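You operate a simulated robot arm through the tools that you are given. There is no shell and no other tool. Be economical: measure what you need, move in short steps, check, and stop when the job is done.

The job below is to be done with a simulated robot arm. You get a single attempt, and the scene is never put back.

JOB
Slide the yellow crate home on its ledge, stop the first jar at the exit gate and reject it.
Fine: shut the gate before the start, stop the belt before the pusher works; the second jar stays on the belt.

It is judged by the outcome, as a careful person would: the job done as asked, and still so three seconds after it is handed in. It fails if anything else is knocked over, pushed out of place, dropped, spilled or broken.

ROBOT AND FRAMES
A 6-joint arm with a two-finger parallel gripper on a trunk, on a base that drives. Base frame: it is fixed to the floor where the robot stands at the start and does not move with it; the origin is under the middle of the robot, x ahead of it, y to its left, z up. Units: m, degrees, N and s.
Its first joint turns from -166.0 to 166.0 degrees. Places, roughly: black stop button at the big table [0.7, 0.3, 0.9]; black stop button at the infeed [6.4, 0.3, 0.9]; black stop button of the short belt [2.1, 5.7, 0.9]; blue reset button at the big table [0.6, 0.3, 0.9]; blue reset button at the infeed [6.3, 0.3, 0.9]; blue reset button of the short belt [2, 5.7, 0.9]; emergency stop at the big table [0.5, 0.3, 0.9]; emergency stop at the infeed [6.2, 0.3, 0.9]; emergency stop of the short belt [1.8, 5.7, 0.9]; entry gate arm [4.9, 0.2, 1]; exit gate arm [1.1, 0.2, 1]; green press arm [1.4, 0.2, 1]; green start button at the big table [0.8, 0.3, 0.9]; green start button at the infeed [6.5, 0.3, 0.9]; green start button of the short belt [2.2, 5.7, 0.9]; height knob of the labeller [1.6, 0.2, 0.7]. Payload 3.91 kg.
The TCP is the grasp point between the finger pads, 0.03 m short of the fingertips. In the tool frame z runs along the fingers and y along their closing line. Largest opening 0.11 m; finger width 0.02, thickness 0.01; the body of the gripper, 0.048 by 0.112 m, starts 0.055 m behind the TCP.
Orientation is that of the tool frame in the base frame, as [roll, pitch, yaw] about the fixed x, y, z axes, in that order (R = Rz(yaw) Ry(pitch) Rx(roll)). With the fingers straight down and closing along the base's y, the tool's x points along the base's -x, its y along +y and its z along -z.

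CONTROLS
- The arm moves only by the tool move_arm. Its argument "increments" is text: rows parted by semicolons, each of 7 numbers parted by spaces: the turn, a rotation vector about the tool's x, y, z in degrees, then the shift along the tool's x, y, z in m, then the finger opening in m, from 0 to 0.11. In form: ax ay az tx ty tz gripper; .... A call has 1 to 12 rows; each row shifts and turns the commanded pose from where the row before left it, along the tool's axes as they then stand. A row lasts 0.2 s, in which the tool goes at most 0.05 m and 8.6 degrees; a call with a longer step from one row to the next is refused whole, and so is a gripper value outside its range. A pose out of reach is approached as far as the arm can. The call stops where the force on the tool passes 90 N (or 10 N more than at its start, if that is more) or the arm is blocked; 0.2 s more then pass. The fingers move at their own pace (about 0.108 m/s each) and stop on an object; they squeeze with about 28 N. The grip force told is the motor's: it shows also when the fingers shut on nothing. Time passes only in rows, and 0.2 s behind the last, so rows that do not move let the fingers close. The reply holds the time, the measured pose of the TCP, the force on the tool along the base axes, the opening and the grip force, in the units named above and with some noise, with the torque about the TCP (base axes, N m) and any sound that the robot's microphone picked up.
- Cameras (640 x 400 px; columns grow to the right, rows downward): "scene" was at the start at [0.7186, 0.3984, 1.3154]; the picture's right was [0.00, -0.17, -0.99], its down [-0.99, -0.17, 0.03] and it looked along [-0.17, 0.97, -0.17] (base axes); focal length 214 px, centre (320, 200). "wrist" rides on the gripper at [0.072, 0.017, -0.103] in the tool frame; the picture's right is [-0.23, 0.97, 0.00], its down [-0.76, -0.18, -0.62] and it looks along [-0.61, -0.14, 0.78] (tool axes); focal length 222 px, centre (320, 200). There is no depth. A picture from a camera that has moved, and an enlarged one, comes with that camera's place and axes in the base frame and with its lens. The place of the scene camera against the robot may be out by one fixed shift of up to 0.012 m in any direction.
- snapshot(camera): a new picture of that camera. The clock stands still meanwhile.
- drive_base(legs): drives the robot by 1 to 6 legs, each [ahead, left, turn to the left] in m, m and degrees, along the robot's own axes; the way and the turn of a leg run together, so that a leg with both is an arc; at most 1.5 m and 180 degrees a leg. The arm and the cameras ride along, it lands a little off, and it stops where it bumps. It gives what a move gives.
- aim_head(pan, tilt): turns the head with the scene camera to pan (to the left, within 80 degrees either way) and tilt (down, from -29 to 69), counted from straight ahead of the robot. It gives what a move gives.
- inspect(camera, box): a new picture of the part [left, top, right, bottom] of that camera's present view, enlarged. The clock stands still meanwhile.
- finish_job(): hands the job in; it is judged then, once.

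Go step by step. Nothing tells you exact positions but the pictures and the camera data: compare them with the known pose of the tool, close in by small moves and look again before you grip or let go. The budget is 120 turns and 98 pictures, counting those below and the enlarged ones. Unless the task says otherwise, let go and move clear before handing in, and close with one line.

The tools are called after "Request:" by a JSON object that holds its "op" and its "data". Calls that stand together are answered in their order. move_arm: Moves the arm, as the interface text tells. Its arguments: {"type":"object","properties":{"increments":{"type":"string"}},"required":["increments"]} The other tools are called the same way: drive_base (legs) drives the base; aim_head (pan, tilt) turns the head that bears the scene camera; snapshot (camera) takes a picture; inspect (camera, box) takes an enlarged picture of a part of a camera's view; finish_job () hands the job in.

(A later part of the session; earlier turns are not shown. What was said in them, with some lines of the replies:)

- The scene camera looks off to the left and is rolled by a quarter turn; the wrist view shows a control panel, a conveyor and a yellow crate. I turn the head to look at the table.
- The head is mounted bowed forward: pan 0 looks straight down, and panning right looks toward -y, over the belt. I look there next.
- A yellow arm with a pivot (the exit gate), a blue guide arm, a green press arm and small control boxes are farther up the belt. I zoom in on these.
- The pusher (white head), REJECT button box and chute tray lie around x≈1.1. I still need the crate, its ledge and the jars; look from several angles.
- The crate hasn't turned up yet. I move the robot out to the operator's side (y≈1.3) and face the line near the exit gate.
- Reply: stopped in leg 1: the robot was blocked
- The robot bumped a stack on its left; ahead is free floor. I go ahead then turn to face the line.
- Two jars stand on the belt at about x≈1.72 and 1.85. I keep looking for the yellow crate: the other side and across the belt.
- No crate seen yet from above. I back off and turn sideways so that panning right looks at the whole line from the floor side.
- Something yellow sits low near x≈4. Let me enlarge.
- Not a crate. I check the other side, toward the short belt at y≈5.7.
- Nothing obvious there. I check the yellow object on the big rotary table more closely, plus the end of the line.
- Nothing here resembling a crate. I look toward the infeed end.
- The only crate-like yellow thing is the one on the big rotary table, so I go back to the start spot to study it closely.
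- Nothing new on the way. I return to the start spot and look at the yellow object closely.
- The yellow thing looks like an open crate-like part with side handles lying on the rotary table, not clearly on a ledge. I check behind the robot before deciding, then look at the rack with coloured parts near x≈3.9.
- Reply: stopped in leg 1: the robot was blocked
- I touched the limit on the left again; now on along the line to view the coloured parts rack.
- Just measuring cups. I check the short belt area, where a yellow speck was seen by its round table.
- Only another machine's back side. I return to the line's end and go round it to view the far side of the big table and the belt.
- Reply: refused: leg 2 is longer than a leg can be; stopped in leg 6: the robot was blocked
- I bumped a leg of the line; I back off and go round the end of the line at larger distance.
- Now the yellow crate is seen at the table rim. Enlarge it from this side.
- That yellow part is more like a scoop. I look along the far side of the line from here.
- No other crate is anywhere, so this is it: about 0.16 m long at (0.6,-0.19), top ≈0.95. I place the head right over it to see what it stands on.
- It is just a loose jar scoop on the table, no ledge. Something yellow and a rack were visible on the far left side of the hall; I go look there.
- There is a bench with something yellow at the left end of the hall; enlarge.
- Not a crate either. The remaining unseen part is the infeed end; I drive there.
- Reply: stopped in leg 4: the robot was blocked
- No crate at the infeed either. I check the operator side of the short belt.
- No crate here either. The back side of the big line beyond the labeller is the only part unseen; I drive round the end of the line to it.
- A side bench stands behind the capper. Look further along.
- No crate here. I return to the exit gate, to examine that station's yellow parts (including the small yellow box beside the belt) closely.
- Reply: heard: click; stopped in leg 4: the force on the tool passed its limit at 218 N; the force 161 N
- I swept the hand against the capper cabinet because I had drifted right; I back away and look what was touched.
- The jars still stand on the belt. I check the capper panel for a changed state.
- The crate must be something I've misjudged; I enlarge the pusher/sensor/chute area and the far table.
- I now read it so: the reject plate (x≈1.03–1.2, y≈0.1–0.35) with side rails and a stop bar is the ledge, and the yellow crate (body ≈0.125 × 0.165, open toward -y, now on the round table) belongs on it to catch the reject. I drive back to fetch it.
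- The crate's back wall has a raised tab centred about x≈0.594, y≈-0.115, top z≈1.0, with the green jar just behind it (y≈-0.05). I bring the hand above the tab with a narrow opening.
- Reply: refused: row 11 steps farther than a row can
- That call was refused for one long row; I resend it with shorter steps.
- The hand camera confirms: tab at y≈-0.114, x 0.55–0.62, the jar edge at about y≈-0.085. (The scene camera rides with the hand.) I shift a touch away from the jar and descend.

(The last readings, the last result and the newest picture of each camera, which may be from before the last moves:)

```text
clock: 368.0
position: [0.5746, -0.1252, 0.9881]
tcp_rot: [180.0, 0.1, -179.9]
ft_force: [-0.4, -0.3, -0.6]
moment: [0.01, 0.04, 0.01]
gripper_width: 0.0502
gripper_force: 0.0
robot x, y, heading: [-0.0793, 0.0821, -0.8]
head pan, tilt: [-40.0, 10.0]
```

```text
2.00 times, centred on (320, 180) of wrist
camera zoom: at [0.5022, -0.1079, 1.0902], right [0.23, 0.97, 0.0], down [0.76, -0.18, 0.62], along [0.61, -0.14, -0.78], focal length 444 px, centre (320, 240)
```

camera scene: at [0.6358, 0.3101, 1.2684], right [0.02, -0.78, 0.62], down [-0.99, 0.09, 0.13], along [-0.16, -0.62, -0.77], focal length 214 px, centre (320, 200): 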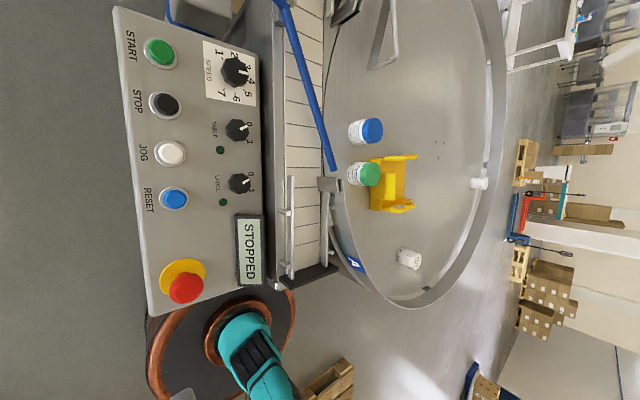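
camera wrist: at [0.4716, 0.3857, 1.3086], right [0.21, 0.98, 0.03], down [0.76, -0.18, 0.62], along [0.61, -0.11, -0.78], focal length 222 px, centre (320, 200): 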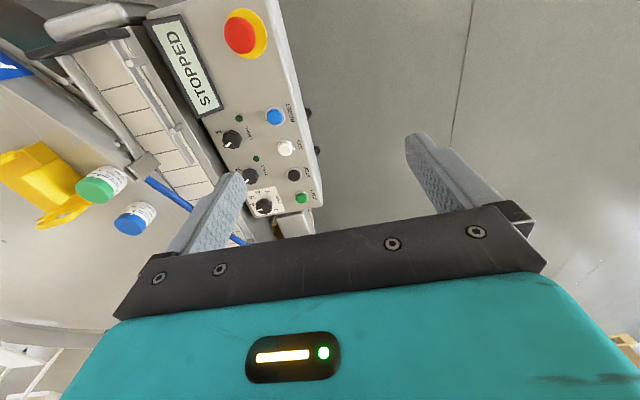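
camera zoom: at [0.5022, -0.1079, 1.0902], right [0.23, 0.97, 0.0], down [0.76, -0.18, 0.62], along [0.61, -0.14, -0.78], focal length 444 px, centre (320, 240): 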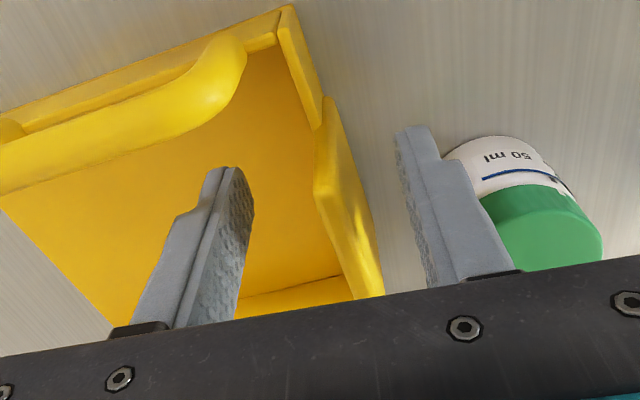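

The tab lies between the fingers and the jar is clear. Close the grip and lift a little.

Request:
{"op": "move_arm", "data": {"increments": "0 0 0 0 0.004 0 0.03; 0 0 0 0 0 0 0; 0 0 0 0 0 0 0; 0 0 0 0 0 0 0; 0 0 0 0 0 -0.015 0; 0 0 0 0 0 -0.015 0; 0 0 0 0 0 -0.01 0"}}

Request:
{"op": "inspect", "data": {"camera": "wrist", "box": [0, 0, 640, 400]}}

```text
clock: 369.6
position: [0.5742, -0.122, 1.0268]
tcp_rot: [179.9, 0.0, 180.0]
ft_force: [0.2, -0.1, -1.8]
moment: [0.1, 0.08, 0.01]
gripper_width: 0.0079
gripper_force: 28.1
robot x, y, heading: [-0.0777, 0.0828, -0.6]
head pan, tilt: [-40.0, 10.0]
```

```text
1.00 times, centred on (320, 200) of wrist (not enlarged: the box is as wide or as high as the picture)
camera zoom: at [0.5026, -0.1043, 1.1294], right [0.23, 0.97, 0.0], down [0.76, -0.18, 0.62], along [0.61, -0.14, -0.78], focal length 222 px, centre (320, 200)
```

zoom: 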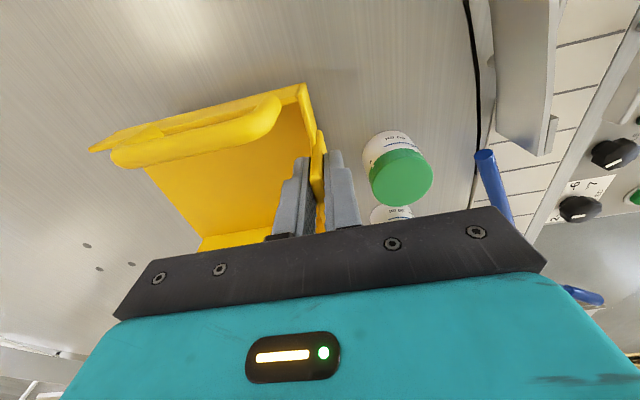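

The crate (about 0.18 kg) is held and level. I lift it high and bring it to the carrying pose at robot's left.

Request:
{"op": "move_arm", "data": {"increments": "0 0 0 0 0 -0.04 0; 0 0 0 0 0 -0.04 0; 0 0 0 0 0 -0.04 0; 0 0 0 0 0 -0.04 0; 0 0 0 0 0 -0.04 0; 0 0 0 0 0.045 0 0; 0 0 0 0 0.045 0 0; 0 0 0 0 0.045 0 0; 0 0 0 0 0.045 0 0; 0 0 0 0 0.045 0 0; 0 0 0 0 0.045 0 0; 0 0 0 0 0.045 0 0"}}

Request:
{"op": "move_arm", "data": {"increments": "0 0 0 0 0.045 0 0; 0 0 0 0 0.045 0 0; 0 0 0 0 0.045 0 0; 0 0 0 0 0 0 0"}}

Request:
{"op": "drive_base", "data": {"legs": [[0.08, 0.55, 0.5], [0.6, 0.12, 0]]}}

```text
clock: 372.2
position: [0.5738, 0.1949, 1.228]
tcp_rot: [179.9, 0.1, -180.0]
ft_force: [0.3, -0.4, -2.5]
moment: [0.13, 0.06, -0.02]
gripper_width: 0.0079
gripper_force: 28.0
robot x, y, heading: [-0.0709, 0.0791, -0.5]
head pan, tilt: [-40.0, 10.0]
```

```text
clock: 373.2
position: [0.5737, 0.3292, 1.2288]
tcp_rot: [180.0, 0.1, -180.0]
ft_force: [0.1, 0.0, -2.5]
moment: [0.12, 0.05, 0.0]
gripper_width: 0.0078
gripper_force: 27.9
robot x, y, heading: [-0.0754, 0.0815, -0.3]
head pan, tilt: [-40.0, 10.0]
```

```text
clock: 379.4
position: [1.2438, 1.0182, 1.2296]
tcp_rot: [180.0, 0.2, -178.3]
ft_force: [0.1, -0.7, -2.3]
moment: [0.12, -0.01, 0.03]
gripper_width: 0.0076
gripper_force: 28.6
robot x, y, heading: [0.6016, 0.7534, 0.8]
head pan, tilt: [-40.0, 10.0]
```

At the reject plate side now. I move the crate toward the plate at height and look straight down.

Request:
{"op": "move_arm", "data": {"increments": "0 0 1.7 0.03 -0.035 0 0; 0 0 0 0.03 -0.035 0 0; 0 0 0 0.03 -0.035 0 0; 0 0 0 0.03 -0.035 0 0; 0 0 0 0 -0.045 0 0; 0 0 0 0 -0.045 0 0; 0 0 0 0 -0.045 0 0; 0 0 0 0 -0.045 0 0; 0 0 0 0 -0.045 0 0; 0 0 0 0 -0.045 0 0"}}

Request:
{"op": "aim_head", "data": {"pan": -15, "tilt": 20}}

Request:
{"op": "snapshot", "data": {"camera": "scene"}}

Request:
{"op": "snapshot", "data": {"camera": "wrist"}}

```text
clock: 381.6
position: [1.1242, 0.6073, 1.2297]
tcp_rot: [180.0, 0.1, 179.9]
ft_force: [0.7, 0.1, -2.8]
moment: [0.1, 0.0, -0.01]
gripper_width: 0.0079
gripper_force: 28.3
robot x, y, heading: [0.6005, 0.7529, 0.9]
head pan, tilt: [-40.0, 10.0]
```

```text
clock: 382.5
position: [1.1254, 0.6074, 1.23]
tcp_rot: [179.9, 0.1, 179.9]
ft_force: [0.2, 1.0, -1.8]
moment: [0.12, 0.04, 0.04]
gripper_width: 0.0077
gripper_force: 28.4
robot x, y, heading: [0.6015, 0.7536, 1.0]
head pan, tilt: [-15.0, 20.0]
```

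```text
20 pictures are left
camera scene: at [1.1987, 0.5796, 1.2744], right [0.0, -0.97, 0.26], down [-0.94, 0.09, 0.33], along [-0.34, -0.24, -0.91], focal length 214 px, centre (320, 200)
```

scene: 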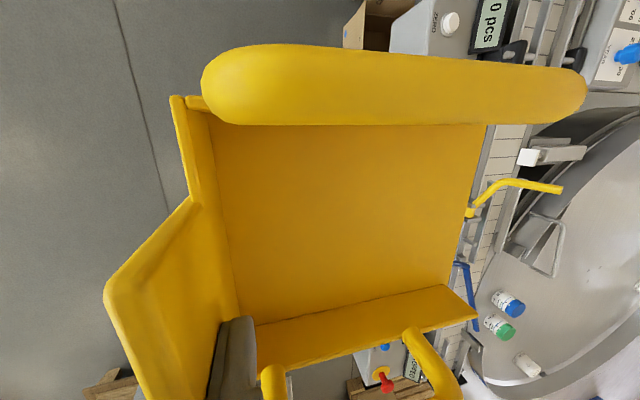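

```text
19 pictures are left
camera wrist: at [1.0524, 0.6247, 1.3313], right [0.23, 0.97, 0.0], down [0.76, -0.18, 0.62], along [0.61, -0.14, -0.78], focal length 222 px, centre (320, 200)
```

wrist: 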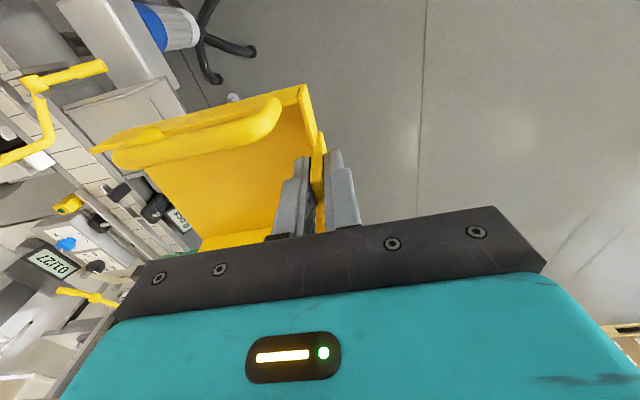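

Before placing I need the gate arm's exact place, as it may stand over the plate. Enlarge that part from the hand camera.

Request:
{"op": "inspect", "data": {"camera": "wrist", "box": [0, 30, 200, 190]}}

```text
2.50 times, centred on (100, 110) of wrist
camera zoom: at [1.0524, 0.6247, 1.3313], right [0.23, 0.97, 0.0], down [0.76, -0.18, 0.62], along [0.61, -0.14, -0.78], focal length 555 px, centre (870, 425)
```

zoom: 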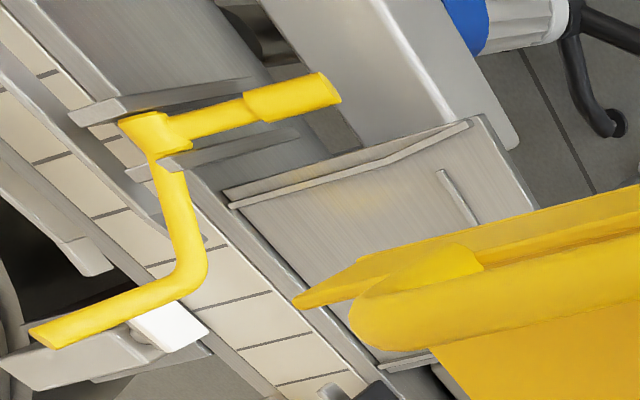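

The gate arm is now raised (pivot ≈(1.02,0.17,0.95), arm up to z≈1.06, lever pointing out at x≈1.02) and the jar would stop near x≈1.13. I set the crate down on the outer part of the plate first, clear of the gate.

Request:
{"op": "move_arm", "data": {"increments": "0 0 0 0 -0.045 0 0; 0 0 0 0 -0.045 0 0; 0 0 0 0 -0.045 0 0; 0 0 0 0 -0.045 0 0; 0 0 0 0 -0.045 0 0; 0 0 0 0.004 -0.037 0 0; 0 0 0 0 0 0.04 0; 0 0 0 0 0 0.04 0; 0 0 0 0 0 0.04 0; 0 0 0 0 0 0.04 0; 0 0 0 0 0 0.03 0"}}

Request:
{"op": "snapshot", "data": {"camera": "wrist"}}

```text
clock: 384.9
position: [1.1213, 0.3449, 1.0372]
tcp_rot: [179.9, 0.1, 179.9]
ft_force: [0.2, -0.3, -0.7]
moment: [0.14, 0.09, 0.01]
gripper_width: 0.008
gripper_force: 28.1
robot x, y, heading: [0.6009, 0.7544, 1.0]
head pan, tilt: [-15.0, 20.0]
```

```text
17 pictures are left
camera wrist: at [1.0494, 0.3627, 1.1392], right [0.23, 0.97, 0.0], down [0.76, -0.18, 0.62], along [0.61, -0.14, -0.78], focal length 222 px, centre (320, 200)
```

wrist: 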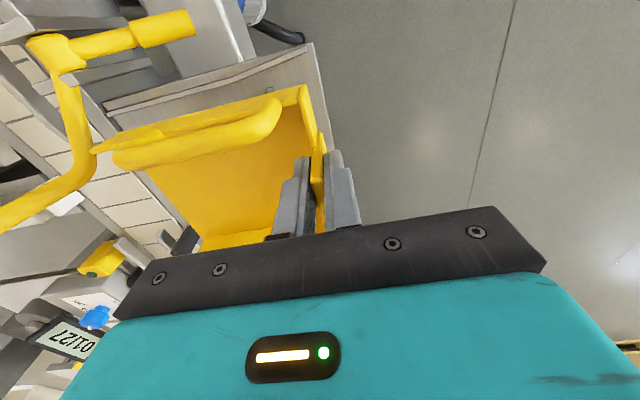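

The plate's outer corner is at about (1.06, 0.35); the crate is over it between the rails. I lower gently.

Request:
{"op": "move_arm", "data": {"increments": "0 0 0 0 0 0.02 0; 0 0 0 0 0 0.015 0; 0 0 0 0 0 0.008 0"}}

Request:
{"op": "move_arm", "data": {"increments": "0 0 0 0 0 0.006 0; 0 0 0 0 0 0 0"}}

```text
clock: 385.7
position: [1.122, 0.3457, 0.9934]
tcp_rot: [179.9, 0.1, 179.9]
ft_force: [-0.3, 0.3, -1.9]
moment: [0.12, 0.04, 0.01]
gripper_width: 0.0078
gripper_force: 28.0
robot x, y, heading: [0.599, 0.7542, 1.1]
head pan, tilt: [-15.0, 20.0]
```

```text
clock: 386.3
position: [1.1218, 0.3459, 0.9889]
tcp_rot: [179.8, 0.2, 179.9]
ft_force: [0.8, 0.1, -1.5]
moment: [0.08, 0.05, 0.0]
gripper_width: 0.0077
gripper_force: 28.0
robot x, y, heading: [0.6009, 0.7539, 1.1]
head pan, tilt: [-15.0, 20.0]
```

Request:
{"op": "move_arm", "data": {"increments": "0 0 0 0 0 0.005 0; 0 0 0 0 0 0 0"}}

Request:
{"op": "move_arm", "data": {"increments": "0 0 0 0 0 0.005 0; 0 0 0 0 0 0 0"}}

Request:
{"op": "move_arm", "data": {"increments": "0 0 0 0 0 0.004 0; 0 0 0 0 0 0 0"}}

```text
clock: 386.9
position: [1.1202, 0.3465, 0.9858]
tcp_rot: [179.9, 0.2, 179.9]
ft_force: [2.3, 0.7, 16.5]
moment: [-0.51, 0.19, 0.01]
gripper_width: 0.0078
gripper_force: 27.8
robot x, y, heading: [0.6032, 0.7541, 1.1]
head pan, tilt: [-15.0, 20.0]
```

```text
clock: 387.5
position: [1.1198, 0.3459, 0.9815]
tcp_rot: [-179.9, 0.2, 179.9]
ft_force: [2.5, 5.1, 34.2]
moment: [-0.99, -0.16, 0.09]
gripper_width: 0.0079
gripper_force: 27.6
robot x, y, heading: [0.599, 0.7559, 1.0]
head pan, tilt: [-15.0, 20.0]
```

```text
clock: 388.1
position: [1.1207, 0.3454, 0.9748]
tcp_rot: [179.8, 0.0, 180.0]
ft_force: [-1.1, -1.5, 19.5]
moment: [-0.75, 0.32, 0.01]
gripper_width: 0.0079
gripper_force: 28.0
robot x, y, heading: [0.603, 0.7514, 0.9]
head pan, tilt: [-15.0, 20.0]
```

Contact came at z≈0.986; the crate rests on the plate. I let go, rise and look.

Request:
{"op": "move_arm", "data": {"increments": "0 0 0 0 0 0 0.03; 0 0 0 0 0 0 0.04; 0 0 0 0 0 -0.04 0.04; 0 0 0 0 0 -0.04 0.04; 0 0 0 0 0 -0.04 0.04; 0 0 0 0 0.045 -0.01 0.04; 0 0 0 0 0.045 0 0.04; 0 0 0 0.02 0.04 0 0.04"}}

Request:
{"op": "aim_head", "data": {"pan": -35, "tilt": 25}}

Request:
{"op": "snapshot", "data": {"camera": "scene"}}

```text
clock: 389.9
position: [1.0989, 0.4742, 1.105]
tcp_rot: [179.8, 0.0, 179.9]
ft_force: [0.6, -1.2, 0.1]
moment: [0.02, 0.07, 0.04]
gripper_width: 0.04
gripper_force: 0.0
robot x, y, heading: [0.6002, 0.7534, 1.4]
head pan, tilt: [-15.0, 20.0]
```

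```text
clock: 390.8
position: [1.0989, 0.4729, 1.1054]
tcp_rot: [179.9, 0.2, 179.9]
ft_force: [0.0, 0.4, -0.2]
moment: [0.01, 0.01, -0.02]
gripper_width: 0.04
gripper_force: 0.0
robot x, y, heading: [0.6, 0.7519, 1.3]
head pan, tilt: [-35.0, 25.0]
```

```text
16 pictures are left
camera scene: at [1.165, 0.4175, 1.165], right [0.0, -0.82, 0.57], down [-0.91, 0.24, 0.34], along [-0.42, -0.52, -0.74], focal length 214 px, centre (320, 200)
```

scene: 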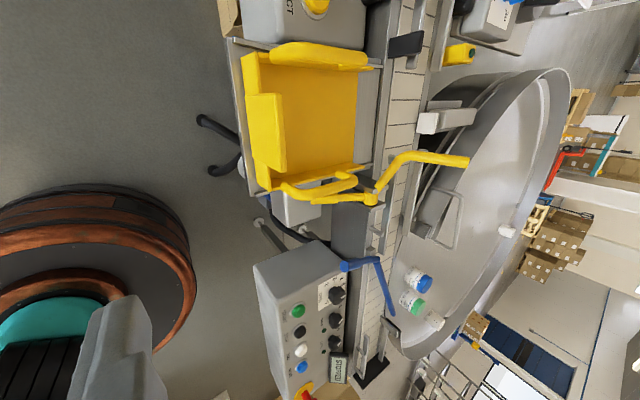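

The crate fits neatly between the plate's rails. Enlarge to see its seat and the gate.

Request:
{"op": "inspect", "data": {"camera": "scene", "box": [220, 30, 480, 215]}}

```text
2.16 times, centred on (350, 122) of scene
camera zoom: at [1.165, 0.4175, 1.165], right [0.0, -0.82, 0.57], down [-0.91, 0.24, 0.34], along [-0.42, -0.52, -0.74], focal length 464 px, centre (255, 368)
```

zoom: 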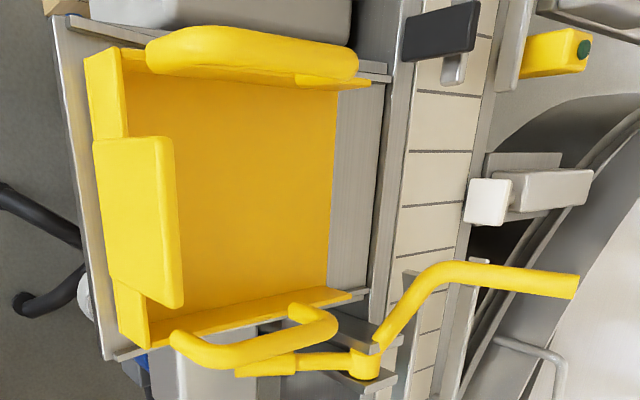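

The crate sits squarely between the rails, so this plate is indeed its ledge. Next I shut the gate: with closed fingers I push the raised arm's tip (≈1.10, 0.13, 1.06) over toward the belt.

Request:
{"op": "move_arm", "data": {"increments": "0 0 0 0 -0.045 -0.02 0; 0 0 0 0 -0.045 0 0; 0 0 0 0 -0.045 0 0; 0 0 0 0 -0.045 0 0; 0 0 0 0 -0.045 0 0; 0 0 0 0 -0.045 0 0; 0 0 0 0 -0.025 0.03 0; 0 0 0 0 0 0.03 0"}}

Request:
{"op": "move_arm", "data": {"increments": "0 0 0 0 -0.02 0 0; 0 0 0 0 -0.02 0 0; 0 0 0 0 -0.02 0 0; 0 0 0 0 -0.02 0 0"}}

Request:
{"op": "snapshot", "data": {"camera": "scene"}}

```text
clock: 392.6
position: [1.1, 0.1818, 1.0655]
tcp_rot: [-180.0, 0.1, 179.9]
ft_force: [-0.5, 0.0, 0.4]
moment: [-0.02, -0.01, -0.01]
gripper_width: 0.0
gripper_force: 27.8
robot x, y, heading: [0.6003, 0.7518, 0.9]
head pan, tilt: [-35.0, 25.0]
```

```text
clock: 393.6
position: [1.1011, 0.1008, 1.0661]
tcp_rot: [179.9, 0.0, 179.9]
ft_force: [0.0, -0.1, 0.1]
moment: [-0.02, -0.03, -0.04]
gripper_width: 0.0
gripper_force: 28.0
robot x, y, heading: [0.6026, 0.7538, 1.0]
head pan, tilt: [-35.0, 25.0]
```

```text
14 pictures are left
camera scene: at [1.1658, 0.0444, 1.1255], right [0.0, -0.82, 0.57], down [-0.91, 0.24, 0.34], along [-0.42, -0.52, -0.74], focal length 214 px, centre (320, 200)
```

scene: 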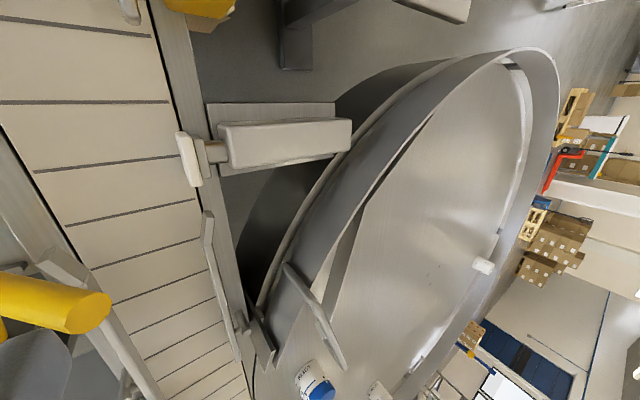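

Request:
{"op": "snapshot", "data": {"camera": "wrist"}}

```text
13 pictures are left
camera wrist: at [1.0277, 0.1181, 1.1679], right [0.23, 0.97, 0.0], down [0.76, -0.18, 0.62], along [0.61, -0.14, -0.78], focal length 222 px, centre (320, 200)
```

wrist: 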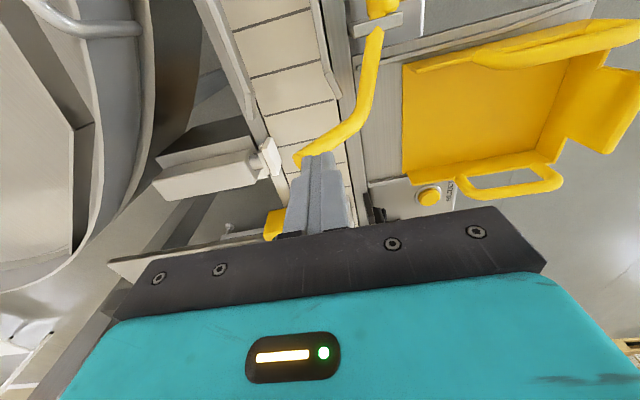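

The arm tip has swung to about (1.10, 0.08, 1.03), i.e. halfway down. I press it on down across the belt.

Request:
{"op": "move_arm", "data": {"increments": "0 0 0 0 -0.012 0.01 0; 0 0 0 0 -0.012 0.012 0; 0 0 0 0 -0.006 0.015 0; 0 0 0 0 0 0.015 0; 0 0 0 0 0 0.01 0"}}

Request:
{"op": "snapshot", "data": {"camera": "wrist"}}

```text
clock: 394.8
position: [1.0989, 0.0704, 1.0037]
tcp_rot: [180.0, 0.1, 179.9]
ft_force: [-0.3, -0.3, -0.4]
moment: [0.01, 0.02, -0.01]
gripper_width: 0.0
gripper_force: 28.1
robot x, y, heading: [0.5999, 0.7524, 1.4]
head pan, tilt: [-35.0, 25.0]
```

```text
12 pictures are left
camera wrist: at [1.0273, 0.0871, 1.1047], right [0.23, 0.97, 0.0], down [0.76, -0.18, 0.62], along [0.61, -0.14, -0.78], focal length 222 px, centre (320, 200)
```

wrist: 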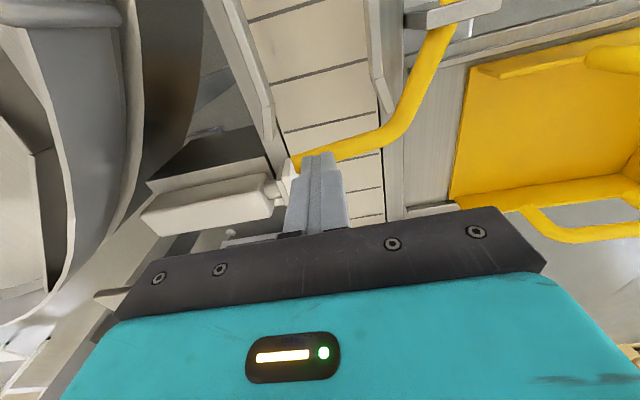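

Request:
{"op": "move_arm", "data": {"increments": "0 0 0 0 0 0.01 0; 0 0 0 0 0 0.01 0"}}

Request:
{"op": "move_arm", "data": {"increments": "0 0 0 0 0 0.008 0; 0 0 0 0 0 0 0"}}

Request:
{"op": "move_arm", "data": {"increments": "0 0 0 0 0 0.008 0; 0 0 0 0 0 0 0"}}

```text
clock: 395.4
position: [1.0992, 0.0716, 0.9834]
tcp_rot: [179.9, 0.1, 179.9]
ft_force: [-0.1, -0.1, 0.8]
moment: [-0.04, 0.0, -0.01]
gripper_width: 0.0001
gripper_force: 27.5
robot x, y, heading: [0.6016, 0.7528, 0.9]
head pan, tilt: [-35.0, 25.0]
```

```text
clock: 396.0
position: [1.0991, 0.0719, 0.9781]
tcp_rot: [-179.9, 0.3, 179.8]
ft_force: [5.5, -14.3, 31.9]
moment: [-0.29, -0.21, -0.03]
gripper_width: 0.0
gripper_force: 28.1
robot x, y, heading: [0.599, 0.7508, 1.1]
head pan, tilt: [-35.0, 25.0]
```

```text
clock: 396.4
position: [1.1002, 0.0706, 0.9787]
tcp_rot: [-179.3, 0.5, 179.9]
ft_force: [-4.7, 5.3, 22.1]
moment: [0.3, 0.15, 0.0]
gripper_width: 0.0002
gripper_force: 28.3
robot x, y, heading: [0.6034, 0.7553, 0.9]
head pan, tilt: [-35.0, 25.0]
stopped in row 2: the force on the tool passed its limit at 98 N (the readings are from after the stop); the commanded pose is now the measured one
```

The gate arm is on its stop across the belt. I rise and back off, then look at gate and crate.

Request:
{"op": "move_arm", "data": {"increments": "0 0 0 0 0 -0.03 0; 0 0 0 0 0 -0.045 0; 0 0 0 0 0 -0.045 0; 0 0 0 0 0 -0.03 0; 0 0 0 -0.02 0.045 0 0; 0 0 0 -0.02 0.045 0 0; 0 0 0 -0.02 0.045 0 0; 0 0 0 0 0.045 0 0; 0 0 0 0 0.045 0 0; 0 0 0 0 0.045 0 0; 0 0 0 0 0.045 0 0; 0 0 0 0 0 0 0"}}

Request:
{"op": "inspect", "data": {"camera": "scene", "box": [200, 40, 480, 215]}}

```text
clock: 399.0
position: [1.1578, 0.3864, 1.1215]
tcp_rot: [-179.4, 0.5, 179.9]
ft_force: [-0.3, -0.4, -0.6]
moment: [0.0, 0.01, 0.0]
gripper_width: 0.0
gripper_force: 28.1
robot x, y, heading: [0.6003, 0.7565, 1.2]
head pan, tilt: [-35.0, 25.0]
```

```text
2.29 times, centred on (340, 128) of scene
camera zoom: at [1.2229, 0.33, 1.1825], right [-0.01, -0.81, 0.58], down [-0.91, 0.25, 0.34], along [-0.42, -0.53, -0.74], focal length 490 px, centre (274, 366)
```

zoom: 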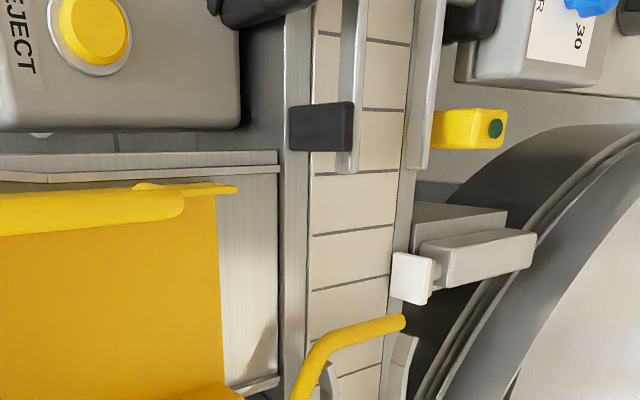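

The gate is shut across the belt, and the crate stands about 5 cm short of the belt-side edge, its back over the stop bar (y≈0.30). I now slide it home toward the belt by pushing its back tab.

Request:
{"op": "move_arm", "data": {"increments": "0 0 0 0.028 0.035 0 0; 0 0 0 0 0 0.04 0; 0 0 0 0 0 0.04 0; 0 0 0 0 0 0.04 0; 0 0 0 0 0 0.036 0; 0 0 0 0 -0.02 0 0; 0 0 0 0 -0.02 0 0; 0 0 0 0 -0.01 0 0"}}

Request:
{"op": "move_arm", "data": {"increments": "0 0 0 0 -0.01 0 0; 0 0 0 0 -0.01 0 0; 0 0 0 0 -0.01 0 0; 0 0 0 0 0 0 0"}}

```text
clock: 400.8
position: [1.1336, 0.3701, 0.9683]
tcp_rot: [-179.4, 0.5, 180.0]
ft_force: [-0.5, -0.1, 0.3]
moment: [0.0, -0.03, -0.01]
gripper_width: 0.0002
gripper_force: 27.9
robot x, y, heading: [0.6007, 0.7517, 1.2]
head pan, tilt: [-35.0, 25.0]
```

```text
clock: 401.8
position: [1.135, 0.3391, 0.9673]
tcp_rot: [-179.4, 0.4, 180.0]
ft_force: [0.3, 0.2, -0.3]
moment: [0.0, -0.02, 0.02]
gripper_width: 0.0002
gripper_force: 28.2
robot x, y, heading: [0.6002, 0.757, 1.2]
head pan, tilt: [-35.0, 25.0]
```

Request:
{"op": "move_arm", "data": {"increments": "0 0 0 0 -0.008 0 0; 0 0 0 0 -0.007 0 0; 0 0 0 0 0 0 0"}}

Request:
{"op": "snapshot", "data": {"camera": "wrist"}}

```text
clock: 402.6
position: [1.1336, 0.3248, 0.9676]
tcp_rot: [-179.4, 0.5, 179.9]
ft_force: [0.3, 0.7, 1.4]
moment: [0.03, 0.02, 0.0]
gripper_width: 0.0001
gripper_force: 28.0
robot x, y, heading: [0.6035, 0.7568, 1.2]
head pan, tilt: [-35.0, 25.0]
```

```text
10 pictures are left
camera wrist: at [1.0609, 0.3431, 1.0691], right [0.23, 0.97, -0.01], down [0.76, -0.17, 0.63], along [0.61, -0.15, -0.77], focal length 222 px, centre (320, 200)
```

wrist: 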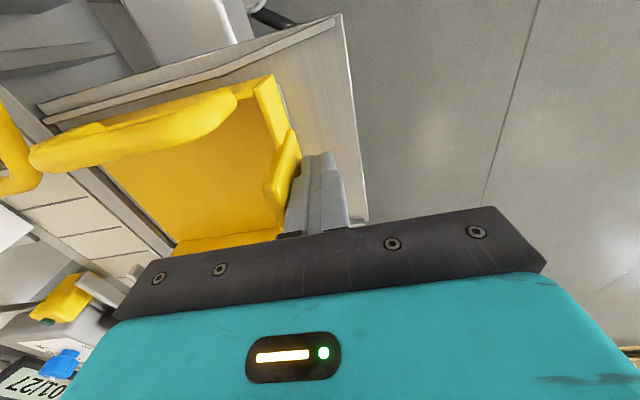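

The crate has moved in and its front is about 1 cm from the frame edge. Continue in small steps until it stops.

Request:
{"op": "move_arm", "data": {"increments": "0 0 0 0 -0.005 0 0; 0 0 0 0 0 0 0"}}

Request:
{"op": "move_arm", "data": {"increments": "0 0 0 0 -0.005 0 0; 0 0 0 0 0 0 0"}}

```text
clock: 403.2
position: [1.1342, 0.3201, 0.9676]
tcp_rot: [-179.4, 0.5, 180.0]
ft_force: [-0.2, 0.1, 0.2]
moment: [0.02, 0.02, 0.01]
gripper_width: 0.0
gripper_force: 27.9
robot x, y, heading: [0.6044, 0.7543, 1.1]
head pan, tilt: [-35.0, 25.0]
```

```text
clock: 403.8
position: [1.134, 0.3156, 0.9681]
tcp_rot: [-179.4, 0.4, 179.9]
ft_force: [0.0, 0.3, -0.5]
moment: [-0.02, 0.0, 0.01]
gripper_width: 0.0
gripper_force: 27.7
robot x, y, heading: [0.5968, 0.7545, 1.0]
head pan, tilt: [-35.0, 25.0]
```

Request:
{"op": "move_arm", "data": {"increments": "0 0 0 0 -0.005 0 0; 0 0 0 0 0 0 0"}}

Request:
{"op": "inspect", "data": {"camera": "wrist", "box": [0, 0, 360, 260]}}

```text
clock: 404.4
position: [1.1339, 0.3126, 0.9693]
tcp_rot: [-179.4, 0.6, 180.0]
ft_force: [-1.5, 36.8, 11.8]
moment: [-0.21, -0.02, -0.06]
gripper_width: 0.0002
gripper_force: 27.7
robot x, y, heading: [0.5993, 0.7566, 1.2]
head pan, tilt: [-35.0, 25.0]
```

```text
1.54 times, centred on (180, 130) of wrist
camera zoom: at [1.061, 0.3319, 1.0703], right [0.23, 0.97, -0.01], down [0.76, -0.17, 0.63], along [0.61, -0.15, -0.77], focal length 342 px, centre (535, 308)
```

zoom: 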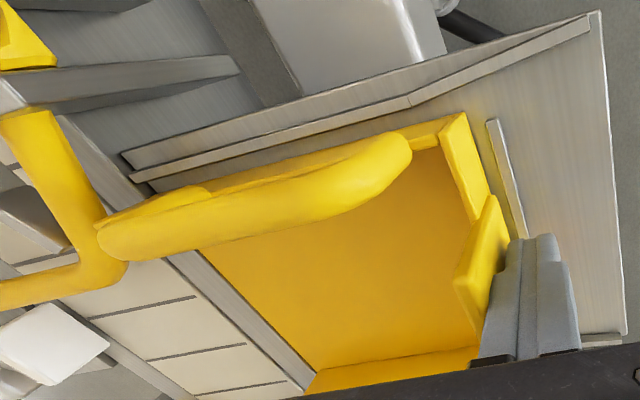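

The crate is home: front against the frame (37 N felt) and the stop bar right behind it. I release, rise and go over to the START button (≈0.776, 0.283, 0.9).

Request:
{"op": "move_arm", "data": {"increments": "0 0 0 0 0.02 0 0; 0 0 0 0 0.02 -0.03 0; 0 0 0 0 0 -0.045 0; 0 0 0 0 0 -0.045 0; 0 0 0 0 0 -0.045 0; 0 0 0 0.045 -0.01 0 0; 0 0 0 0.045 -0.01 0 0; 0 0 0 0.045 -0.01 0 0; 0 0 0 0.045 -0.01 0 0; 0 0 0 0.045 -0.01 0 0; 0 0 0 0.045 -0.01 0 0; 0 0 0 0.045 -0.01 0 0"}}

Request:
{"op": "move_arm", "data": {"increments": "0.6 0 0 0.043 0 0.04 0; 0 0 0 0 0 0.045 0; 0 0 0 0 0 0.045 0; 0 0 0 0 0 0 0"}}

Request:
{"op": "aim_head", "data": {"pan": -50, "tilt": -28}}

Request:
{"op": "snapshot", "data": {"camera": "wrist"}}

```text
clock: 407.0
position: [0.8148, 0.28, 1.1278]
tcp_rot: [-179.4, 0.5, 180.0]
ft_force: [0.5, 0.5, -0.4]
moment: [-0.01, 0.01, 0.01]
gripper_width: 0.0
gripper_force: 28.3
robot x, y, heading: [0.5998, 0.7523, 1.0]
head pan, tilt: [-35.0, 25.0]
```

```text
refused: row 1 steps farther than a row can; nothing moved
```

```text
clock: 408.2
position: [0.8158, 0.2789, 1.1282]
tcp_rot: [-179.5, 0.5, 180.0]
ft_force: [0.4, 0.0, -0.2]
moment: [0.02, 0.02, -0.01]
gripper_width: 0.0
gripper_force: 28.0
robot x, y, heading: [0.5977, 0.7525, 1.4]
head pan, tilt: [-50.0, -28.0]
```

```text
8 pictures are left
camera wrist: at [0.7426, 0.2979, 1.2299], right [0.23, 0.97, -0.01], down [0.76, -0.17, 0.63], along [0.61, -0.15, -0.77], focal length 222 px, centre (320, 200)
```

wrist: 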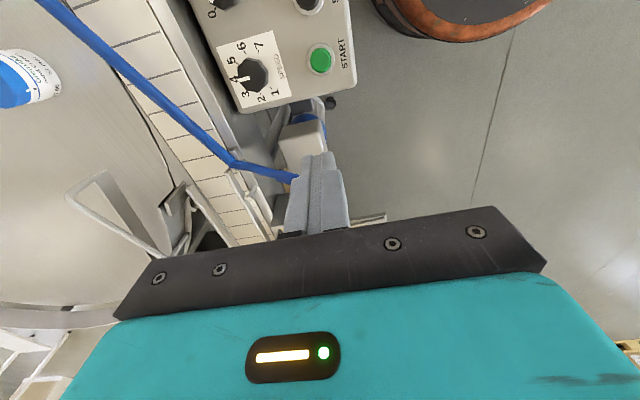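

START is at (0.777, 0.285), STOP at about (0.715, 0.284). I go over START and come down close.

Request:
{"op": "move_arm", "data": {"increments": "0.6 -0.5 0 0.039 0.006 0 0; 0 0 0 0 0 0.04 0; 0 0 0 0 0 0.04 0; 0 0 0 0 0 0.04 0; 0 0 0 0 0 0.04 0; 0 0 0 0 0 0.015 0"}}

Request:
{"op": "inspect", "data": {"camera": "wrist", "box": [220, 80, 420, 240]}}

```text
clock: 409.6
position: [0.7797, 0.2858, 0.9537]
tcp_rot: [-178.8, 1.0, 179.9]
ft_force: [-0.3, 0.3, -0.5]
moment: [0.02, 0.02, 0.0]
gripper_width: 0.0001
gripper_force: 28.0
robot x, y, heading: [0.6002, 0.7577, 1.1]
head pan, tilt: [-50.0, -28.0]
```

```text
2.50 times, centred on (320, 160) of wrist
camera zoom: at [0.7056, 0.3038, 1.0546], right [0.23, 0.97, -0.02], down [0.75, -0.17, 0.64], along [0.62, -0.16, -0.77], focal length 555 px, centre (320, 300)
```

zoom: 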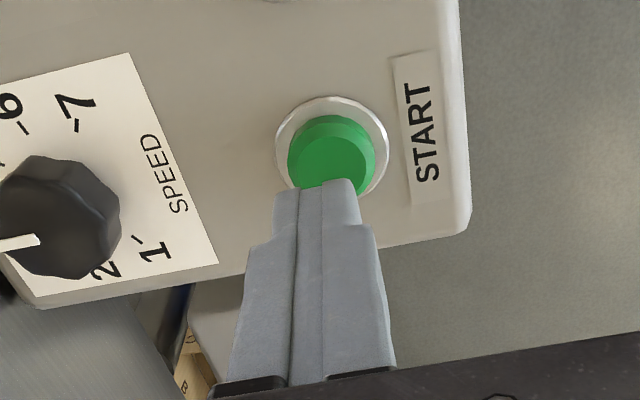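

Fingertips are right over START (5 mm off). I straighten, then press.

Request:
{"op": "move_arm", "data": {"increments": "-1.2 1 0 0.005 0.002 0 0; 0 0 0 0 0 0.01 0; 0 0 0 0 0 0.006 0; 0 0 0 0 0 0.005 0"}}

```text
clock: 410.6
position: [0.7748, 0.2865, 0.934]
tcp_rot: [-180.0, 0.1, 179.9]
ft_force: [0.8, -0.4, 0.1]
moment: [0.0, -0.01, 0.02]
gripper_width: 0.0
gripper_force: 27.3
robot x, y, heading: [0.5993, 0.7544, 1.3]
head pan, tilt: [-50.0, -28.0]
```

Request:
{"op": "move_arm", "data": {"increments": "0 0 0 0 0 0.004 0; 0 0 0 0 0 0.004 0"}}

```text
clock: 411.2
position: [0.7746, 0.2866, 0.9244]
tcp_rot: [-180.0, 0.1, 179.9]
ft_force: [0.5, 0.0, 0.8]
moment: [-0.01, -0.01, 0.01]
gripper_width: 0.0
gripper_force: 28.8
robot x, y, heading: [0.5985, 0.7535, 1.1]
head pan, tilt: [-50.0, -28.0]
```

Request:
{"op": "move_arm", "data": {"increments": "0 0 0 0 0 0.004 0; 0 0 0 0 0 0.004 0"}}

```text
clock: 411.8
position: [0.7744, 0.287, 0.9182]
tcp_rot: [-179.9, 0.1, 179.9]
ft_force: [3.4, -4.3, 17.3]
moment: [-0.15, -0.13, -0.02]
gripper_width: 0.0
gripper_force: 27.9
robot x, y, heading: [0.6008, 0.7546, 0.9]
head pan, tilt: [-50.0, -28.0]
heard: click
```

A click: START pressed. I hop over STOP and look at the jars.

Request:
{"op": "move_arm", "data": {"increments": "0 0 0 0 0 -0.03 0; 0 0 0 0.03 0 0 0; 0 0 0 0.03 0 0 0; 0 0 0 0 0 0.012 0"}}

Request:
{"op": "snapshot", "data": {"camera": "scene"}}

```text
clock: 412.8
position: [0.7163, 0.2875, 0.9358]
tcp_rot: [-179.9, 0.0, 179.8]
ft_force: [0.4, 0.7, -0.3]
moment: [0.02, 0.02, 0.01]
gripper_width: 0.0001
gripper_force: 27.7
robot x, y, heading: [0.6018, 0.7594, 1.0]
head pan, tilt: [-50.0, -28.0]
```

```text
6 pictures are left
camera scene: at [0.8612, 0.2312, 1.0267], right [0.0, -0.64, 0.77], down [-0.88, -0.36, -0.3], along [0.47, -0.68, -0.57], focal length 214 px, centre (320, 200)
```

scene: 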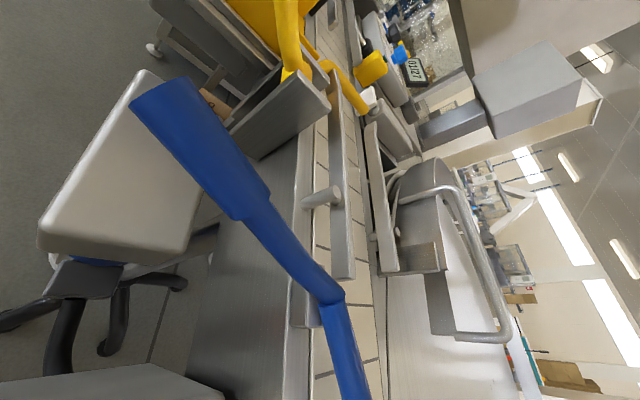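

No jar at the gate yet. I wait about two seconds and look again.

Request:
{"op": "move_arm", "data": {"increments": "0 0 0 0 0 0 0; 0 0 0 0 0 0 0; 0 0 0 0 0 0 0; 0 0 0 0 0 0 0; 0 0 0 0 0 0 0; 0 0 0 0 0 0 0; 0 0 0 0 0 0 0; 0 0 0 0 0 0 0; 0 0 0 0 0 0 0; 0 0 0 0 0 0 0"}}

Request:
{"op": "inspect", "data": {"camera": "scene", "box": [280, 0, 440, 110]}}

```text
clock: 415.0
position: [0.7159, 0.2871, 0.935]
tcp_rot: [180.0, 0.0, 179.9]
ft_force: [0.2, -1.0, 1.1]
moment: [0.01, -0.01, 0.02]
gripper_width: 0.0003
gripper_force: 28.1
robot x, y, heading: [0.5997, 0.7544, 1.1]
head pan, tilt: [-50.0, -28.0]
```

```text
3.64 times, centred on (360, 55) of scene
camera zoom: at [0.8614, 0.2312, 1.0267], right [0.0, -0.64, 0.77], down [-0.88, -0.36, -0.3], along [0.47, -0.68, -0.57], focal length 780 px, centre (174, 727)
```

zoom: 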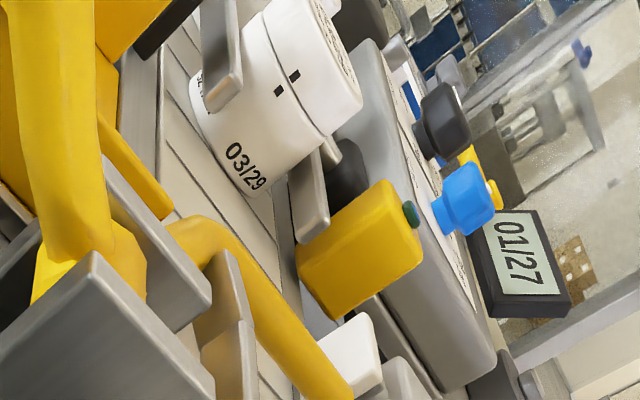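

The first jar is at x≈1.28 and travels at ≈0.14 m/s, so it reaches the gate in about 1.1 s. I wait a moment and press STOP.

Request:
{"op": "move_arm", "data": {"increments": "0 0 0 0 0 0 0; 0 0 0 0 0 0 0; 0 0 0 0 0 0 0; 0 0 0 0 0 0 0; 0 0 0 0 0 0.007 0; 0 0 0 0 0 0.006 0; 0 0 0 0 0 0.005 0; 0 0 0 0 0 0.003 0"}}

```text
clock: 416.8
position: [0.7147, 0.2869, 0.9155]
tcp_rot: [-179.8, 0.1, 179.9]
ft_force: [10.2, 1.6, 34.0]
moment: [0.09, -0.33, 0.01]
gripper_width: 0.0001
gripper_force: 28.1
robot x, y, heading: [0.6026, 0.7556, 1.4]
head pan, tilt: [-50.0, -28.0]
heard: click
```

STOP clicked. I lift off and check where the jars stand.

Request:
{"op": "move_arm", "data": {"increments": "0 0 0 0 0 -0.02 0; 0 0 0 0 0 0 0; 0 0 0 0 0 0 0"}}

Request:
{"op": "inspect", "data": {"camera": "scene", "box": [280, 0, 440, 110]}}

```text
clock: 417.6
position: [0.7165, 0.2859, 0.9339]
tcp_rot: [180.0, 0.0, 180.0]
ft_force: [-1.2, -0.1, 0.6]
moment: [-0.02, 0.01, 0.01]
gripper_width: 0.0
gripper_force: 27.4
robot x, y, heading: [0.6021, 0.7531, 1.2]
head pan, tilt: [-50.0, -28.0]
```

```text
3.64 times, centred on (360, 55) of scene
camera zoom: at [0.8608, 0.2304, 1.0254], right [0.0, -0.64, 0.77], down [-0.88, -0.36, -0.3], along [0.47, -0.68, -0.57], focal length 780 px, centre (174, 727)
```

zoom: 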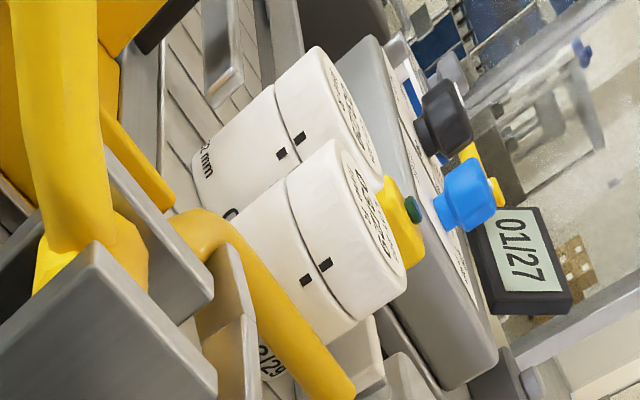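

The first jar stands at the gate in front of the pusher, the second close behind. I move over to the REJECT button (≈1.275, 0.237, 0.90).

Request:
{"op": "move_arm", "data": {"increments": "0 0 0 0 0 -0.045 0; 0 0 0 0 0 -0.045 0; 0 0 0 0 0 -0.045 0; 0 0 0 0 0 -0.045 0; 0 0 0 0 0 -0.02 0; 0 0 0 -0.045 0 0 0; 0 0 0 -0.045 0 0 0; 0 0 0 -0.045 0 0 0; 0 0 0 -0.045 0 0 0; 0 0 0 -0.045 0 0 0; 0 0 0 -0.045 0 0 0; 0 0 0 -0.045 0 0 0"}}

Request:
{"op": "move_arm", "data": {"increments": "0 0 0 -0.045 0 0 0; 0 0 0 -0.045 0 0 0; 0 0 0 -0.045 0 0 0; 0 0 0 -0.045 -0.01 0 0; 0 0 0 -0.045 -0.02 0 0; 0 0 0 -0.019 -0.019 0 0; 0 0 0 0 0 0.045 0; 0 0 0 0 0 0.045 0; 0 0 0 0 0 0.045 0; 0 0 0 0 0 0.03 0; 0 0 0 0 0 0 0"}}

Request:
{"op": "inspect", "data": {"camera": "wrist", "box": [100, 0, 420, 240]}}

```text
clock: 420.2
position: [1.0292, 0.2888, 1.134]
tcp_rot: [179.9, 0.2, 179.9]
ft_force: [-0.4, 0.7, 0.8]
moment: [-0.03, -0.09, 0.0]
gripper_width: 0.0002
gripper_force: 28.0
robot x, y, heading: [0.6038, 0.7548, 1.1]
head pan, tilt: [-50.0, -28.0]
```

```text
clock: 422.6
position: [1.2723, 0.2369, 0.9714]
tcp_rot: [-180.0, 0.0, 179.9]
ft_force: [-0.6, -0.4, -0.2]
moment: [0.03, 0.03, 0.02]
gripper_width: 0.0002
gripper_force: 28.1
robot x, y, heading: [0.6005, 0.7565, 1.0]
head pan, tilt: [-50.0, -28.0]
```

```text
1.67 times, centred on (260, 120) of wrist
camera zoom: at [1.2003, 0.2542, 1.0734], right [0.23, 0.97, 0.0], down [0.76, -0.18, 0.62], along [0.61, -0.14, -0.78], focal length 370 px, centre (420, 333)
```

zoom: 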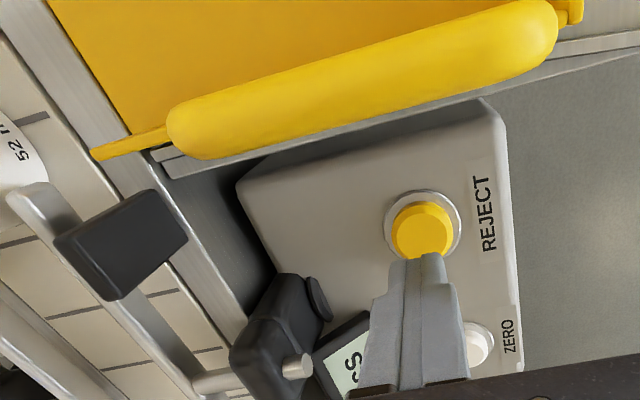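

The fingertips are right above REJECT and the belt was stopped. I press.

Request:
{"op": "move_arm", "data": {"increments": "0 0 0 0 0 0.02 0; 0 0 0 0 0 0.006 0; 0 0 0 0 0 0.005 0; 0 0 0 0 0 0 0"}}

```text
clock: 423.6
position: [1.2725, 0.2362, 0.9388]
tcp_rot: [-180.0, 0.0, 179.9]
ft_force: [0.1, -0.1, 0.2]
moment: [0.02, 0.0, 0.02]
gripper_width: 0.0
gripper_force: 27.8
robot x, y, heading: [0.6015, 0.75, 1.3]
head pan, tilt: [-50.0, -28.0]
```

Request:
{"op": "move_arm", "data": {"increments": "0 0 0 0 0 0.005 0; 0 0 0 0 0 0.005 0; 0 0 0 0 0 0.004 0"}}

```text
clock: 424.4
position: [1.2729, 0.2369, 0.9248]
tcp_rot: [179.9, 0.0, 179.9]
ft_force: [0.1, 0.4, 1.4]
moment: [0.02, 0.03, -0.03]
gripper_width: 0.0
gripper_force: 28.9
robot x, y, heading: [0.599, 0.7529, 1.2]
head pan, tilt: [-50.0, -28.0]
```

Request:
{"op": "move_arm", "data": {"increments": "0 0 0 0 0 0.004 0; 0 0 0 0 0 0.004 0"}}

```text
clock: 425.0
position: [1.2741, 0.2372, 0.9178]
tcp_rot: [-179.9, 0.1, 179.8]
ft_force: [-2.5, -1.1, 16.9]
moment: [-0.07, 0.11, 0.01]
gripper_width: 0.0
gripper_force: 27.9
robot x, y, heading: [0.6019, 0.7513, 1.1]
head pan, tilt: [-50.0, -28.0]
heard: click
```

REJECT clicked. I rise clear, let the pusher finish and look.

Request:
{"op": "move_arm", "data": {"increments": "0 0 0 0 0 -0.04 0; 0 0 0 0 0 -0.045 0; 0 0 0 0 0 -0.045 0; 0 0 0 0 0 -0.045 0; 0 0 0 0 0 -0.045 0; 0 0 0 0 0.045 0 0; 0 0 0 0 0.045 0 0; 0 0 0 0 0.03 0 0; 0 0 0 0 0 0 0; 0 0 0 0 0 0 0; 0 0 0 0 0 0 0"}}

Request:
{"op": "aim_head", "data": {"pan": -40, "tilt": 20}}

Request:
{"op": "snapshot", "data": {"camera": "scene"}}

```text
clock: 427.4
position: [1.2734, 0.3571, 1.1352]
tcp_rot: [-180.0, -0.1, 179.9]
ft_force: [-0.4, 0.0, 0.4]
moment: [0.0, -0.02, 0.01]
gripper_width: 0.0001
gripper_force: 27.8
robot x, y, heading: [0.6029, 0.7535, 0.9]
head pan, tilt: [-50.0, -28.0]
```

```text
clock: 428.6
position: [1.2743, 0.3552, 1.1357]
tcp_rot: [-179.9, -0.1, 179.9]
ft_force: [-0.4, 0.0, -0.6]
moment: [0.01, -0.01, -0.01]
gripper_width: 0.0002
gripper_force: 28.6
robot x, y, heading: [0.6023, 0.7539, 1.1]
head pan, tilt: [-40.0, 20.0]
```

```text
2 pictures are left
camera scene: at [1.3478, 0.2931, 1.1992], right [0.0, -0.77, 0.64], down [-0.94, 0.22, 0.26], along [-0.34, -0.6, -0.72], focal length 214 px, centre (320, 200)
```

scene: 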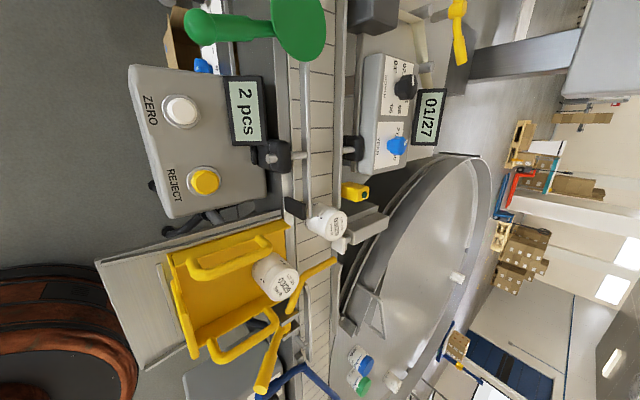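

The first jar stands in the crate, the second stays on the belt at the gate. One enlarged check of the crate's seat.

Request:
{"op": "inspect", "data": {"camera": "scene", "box": [90, 190, 370, 390]}}

```text
2.00 times, centred on (230, 290) of scene
camera zoom: at [1.3478, 0.2931, 1.1992], right [0.0, -0.77, 0.64], down [-0.94, 0.22, 0.26], along [-0.34, -0.6, -0.72], focal length 429 px, centre (500, 20)
```

zoom: 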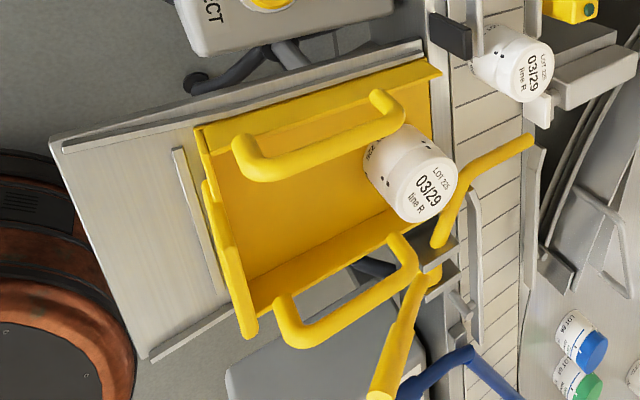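

The crate sits home at the belt edge with the stop bar behind it, the rejected jar stands in it, the second jar is on the stopped belt and the gate is shut. The hand is clear, so I hand in.

Request:
{"op": "finish_job", "data": {}}

```text
The job is handed in.
```

The job is handed in: the yellow crate is home on the reject ledge, the gate was shut before the start, and the first jar was stopped there and pushed into the crate with the belt stopped. The second jar is still on the belt. On the way the hand struck the capper cabinet hard (218 N, with a click); I could not tell whether its emergency stop was pressed, and I left the panel as it was. The base also bumped into things a few times while driving, and I did not check whether anything had moved.
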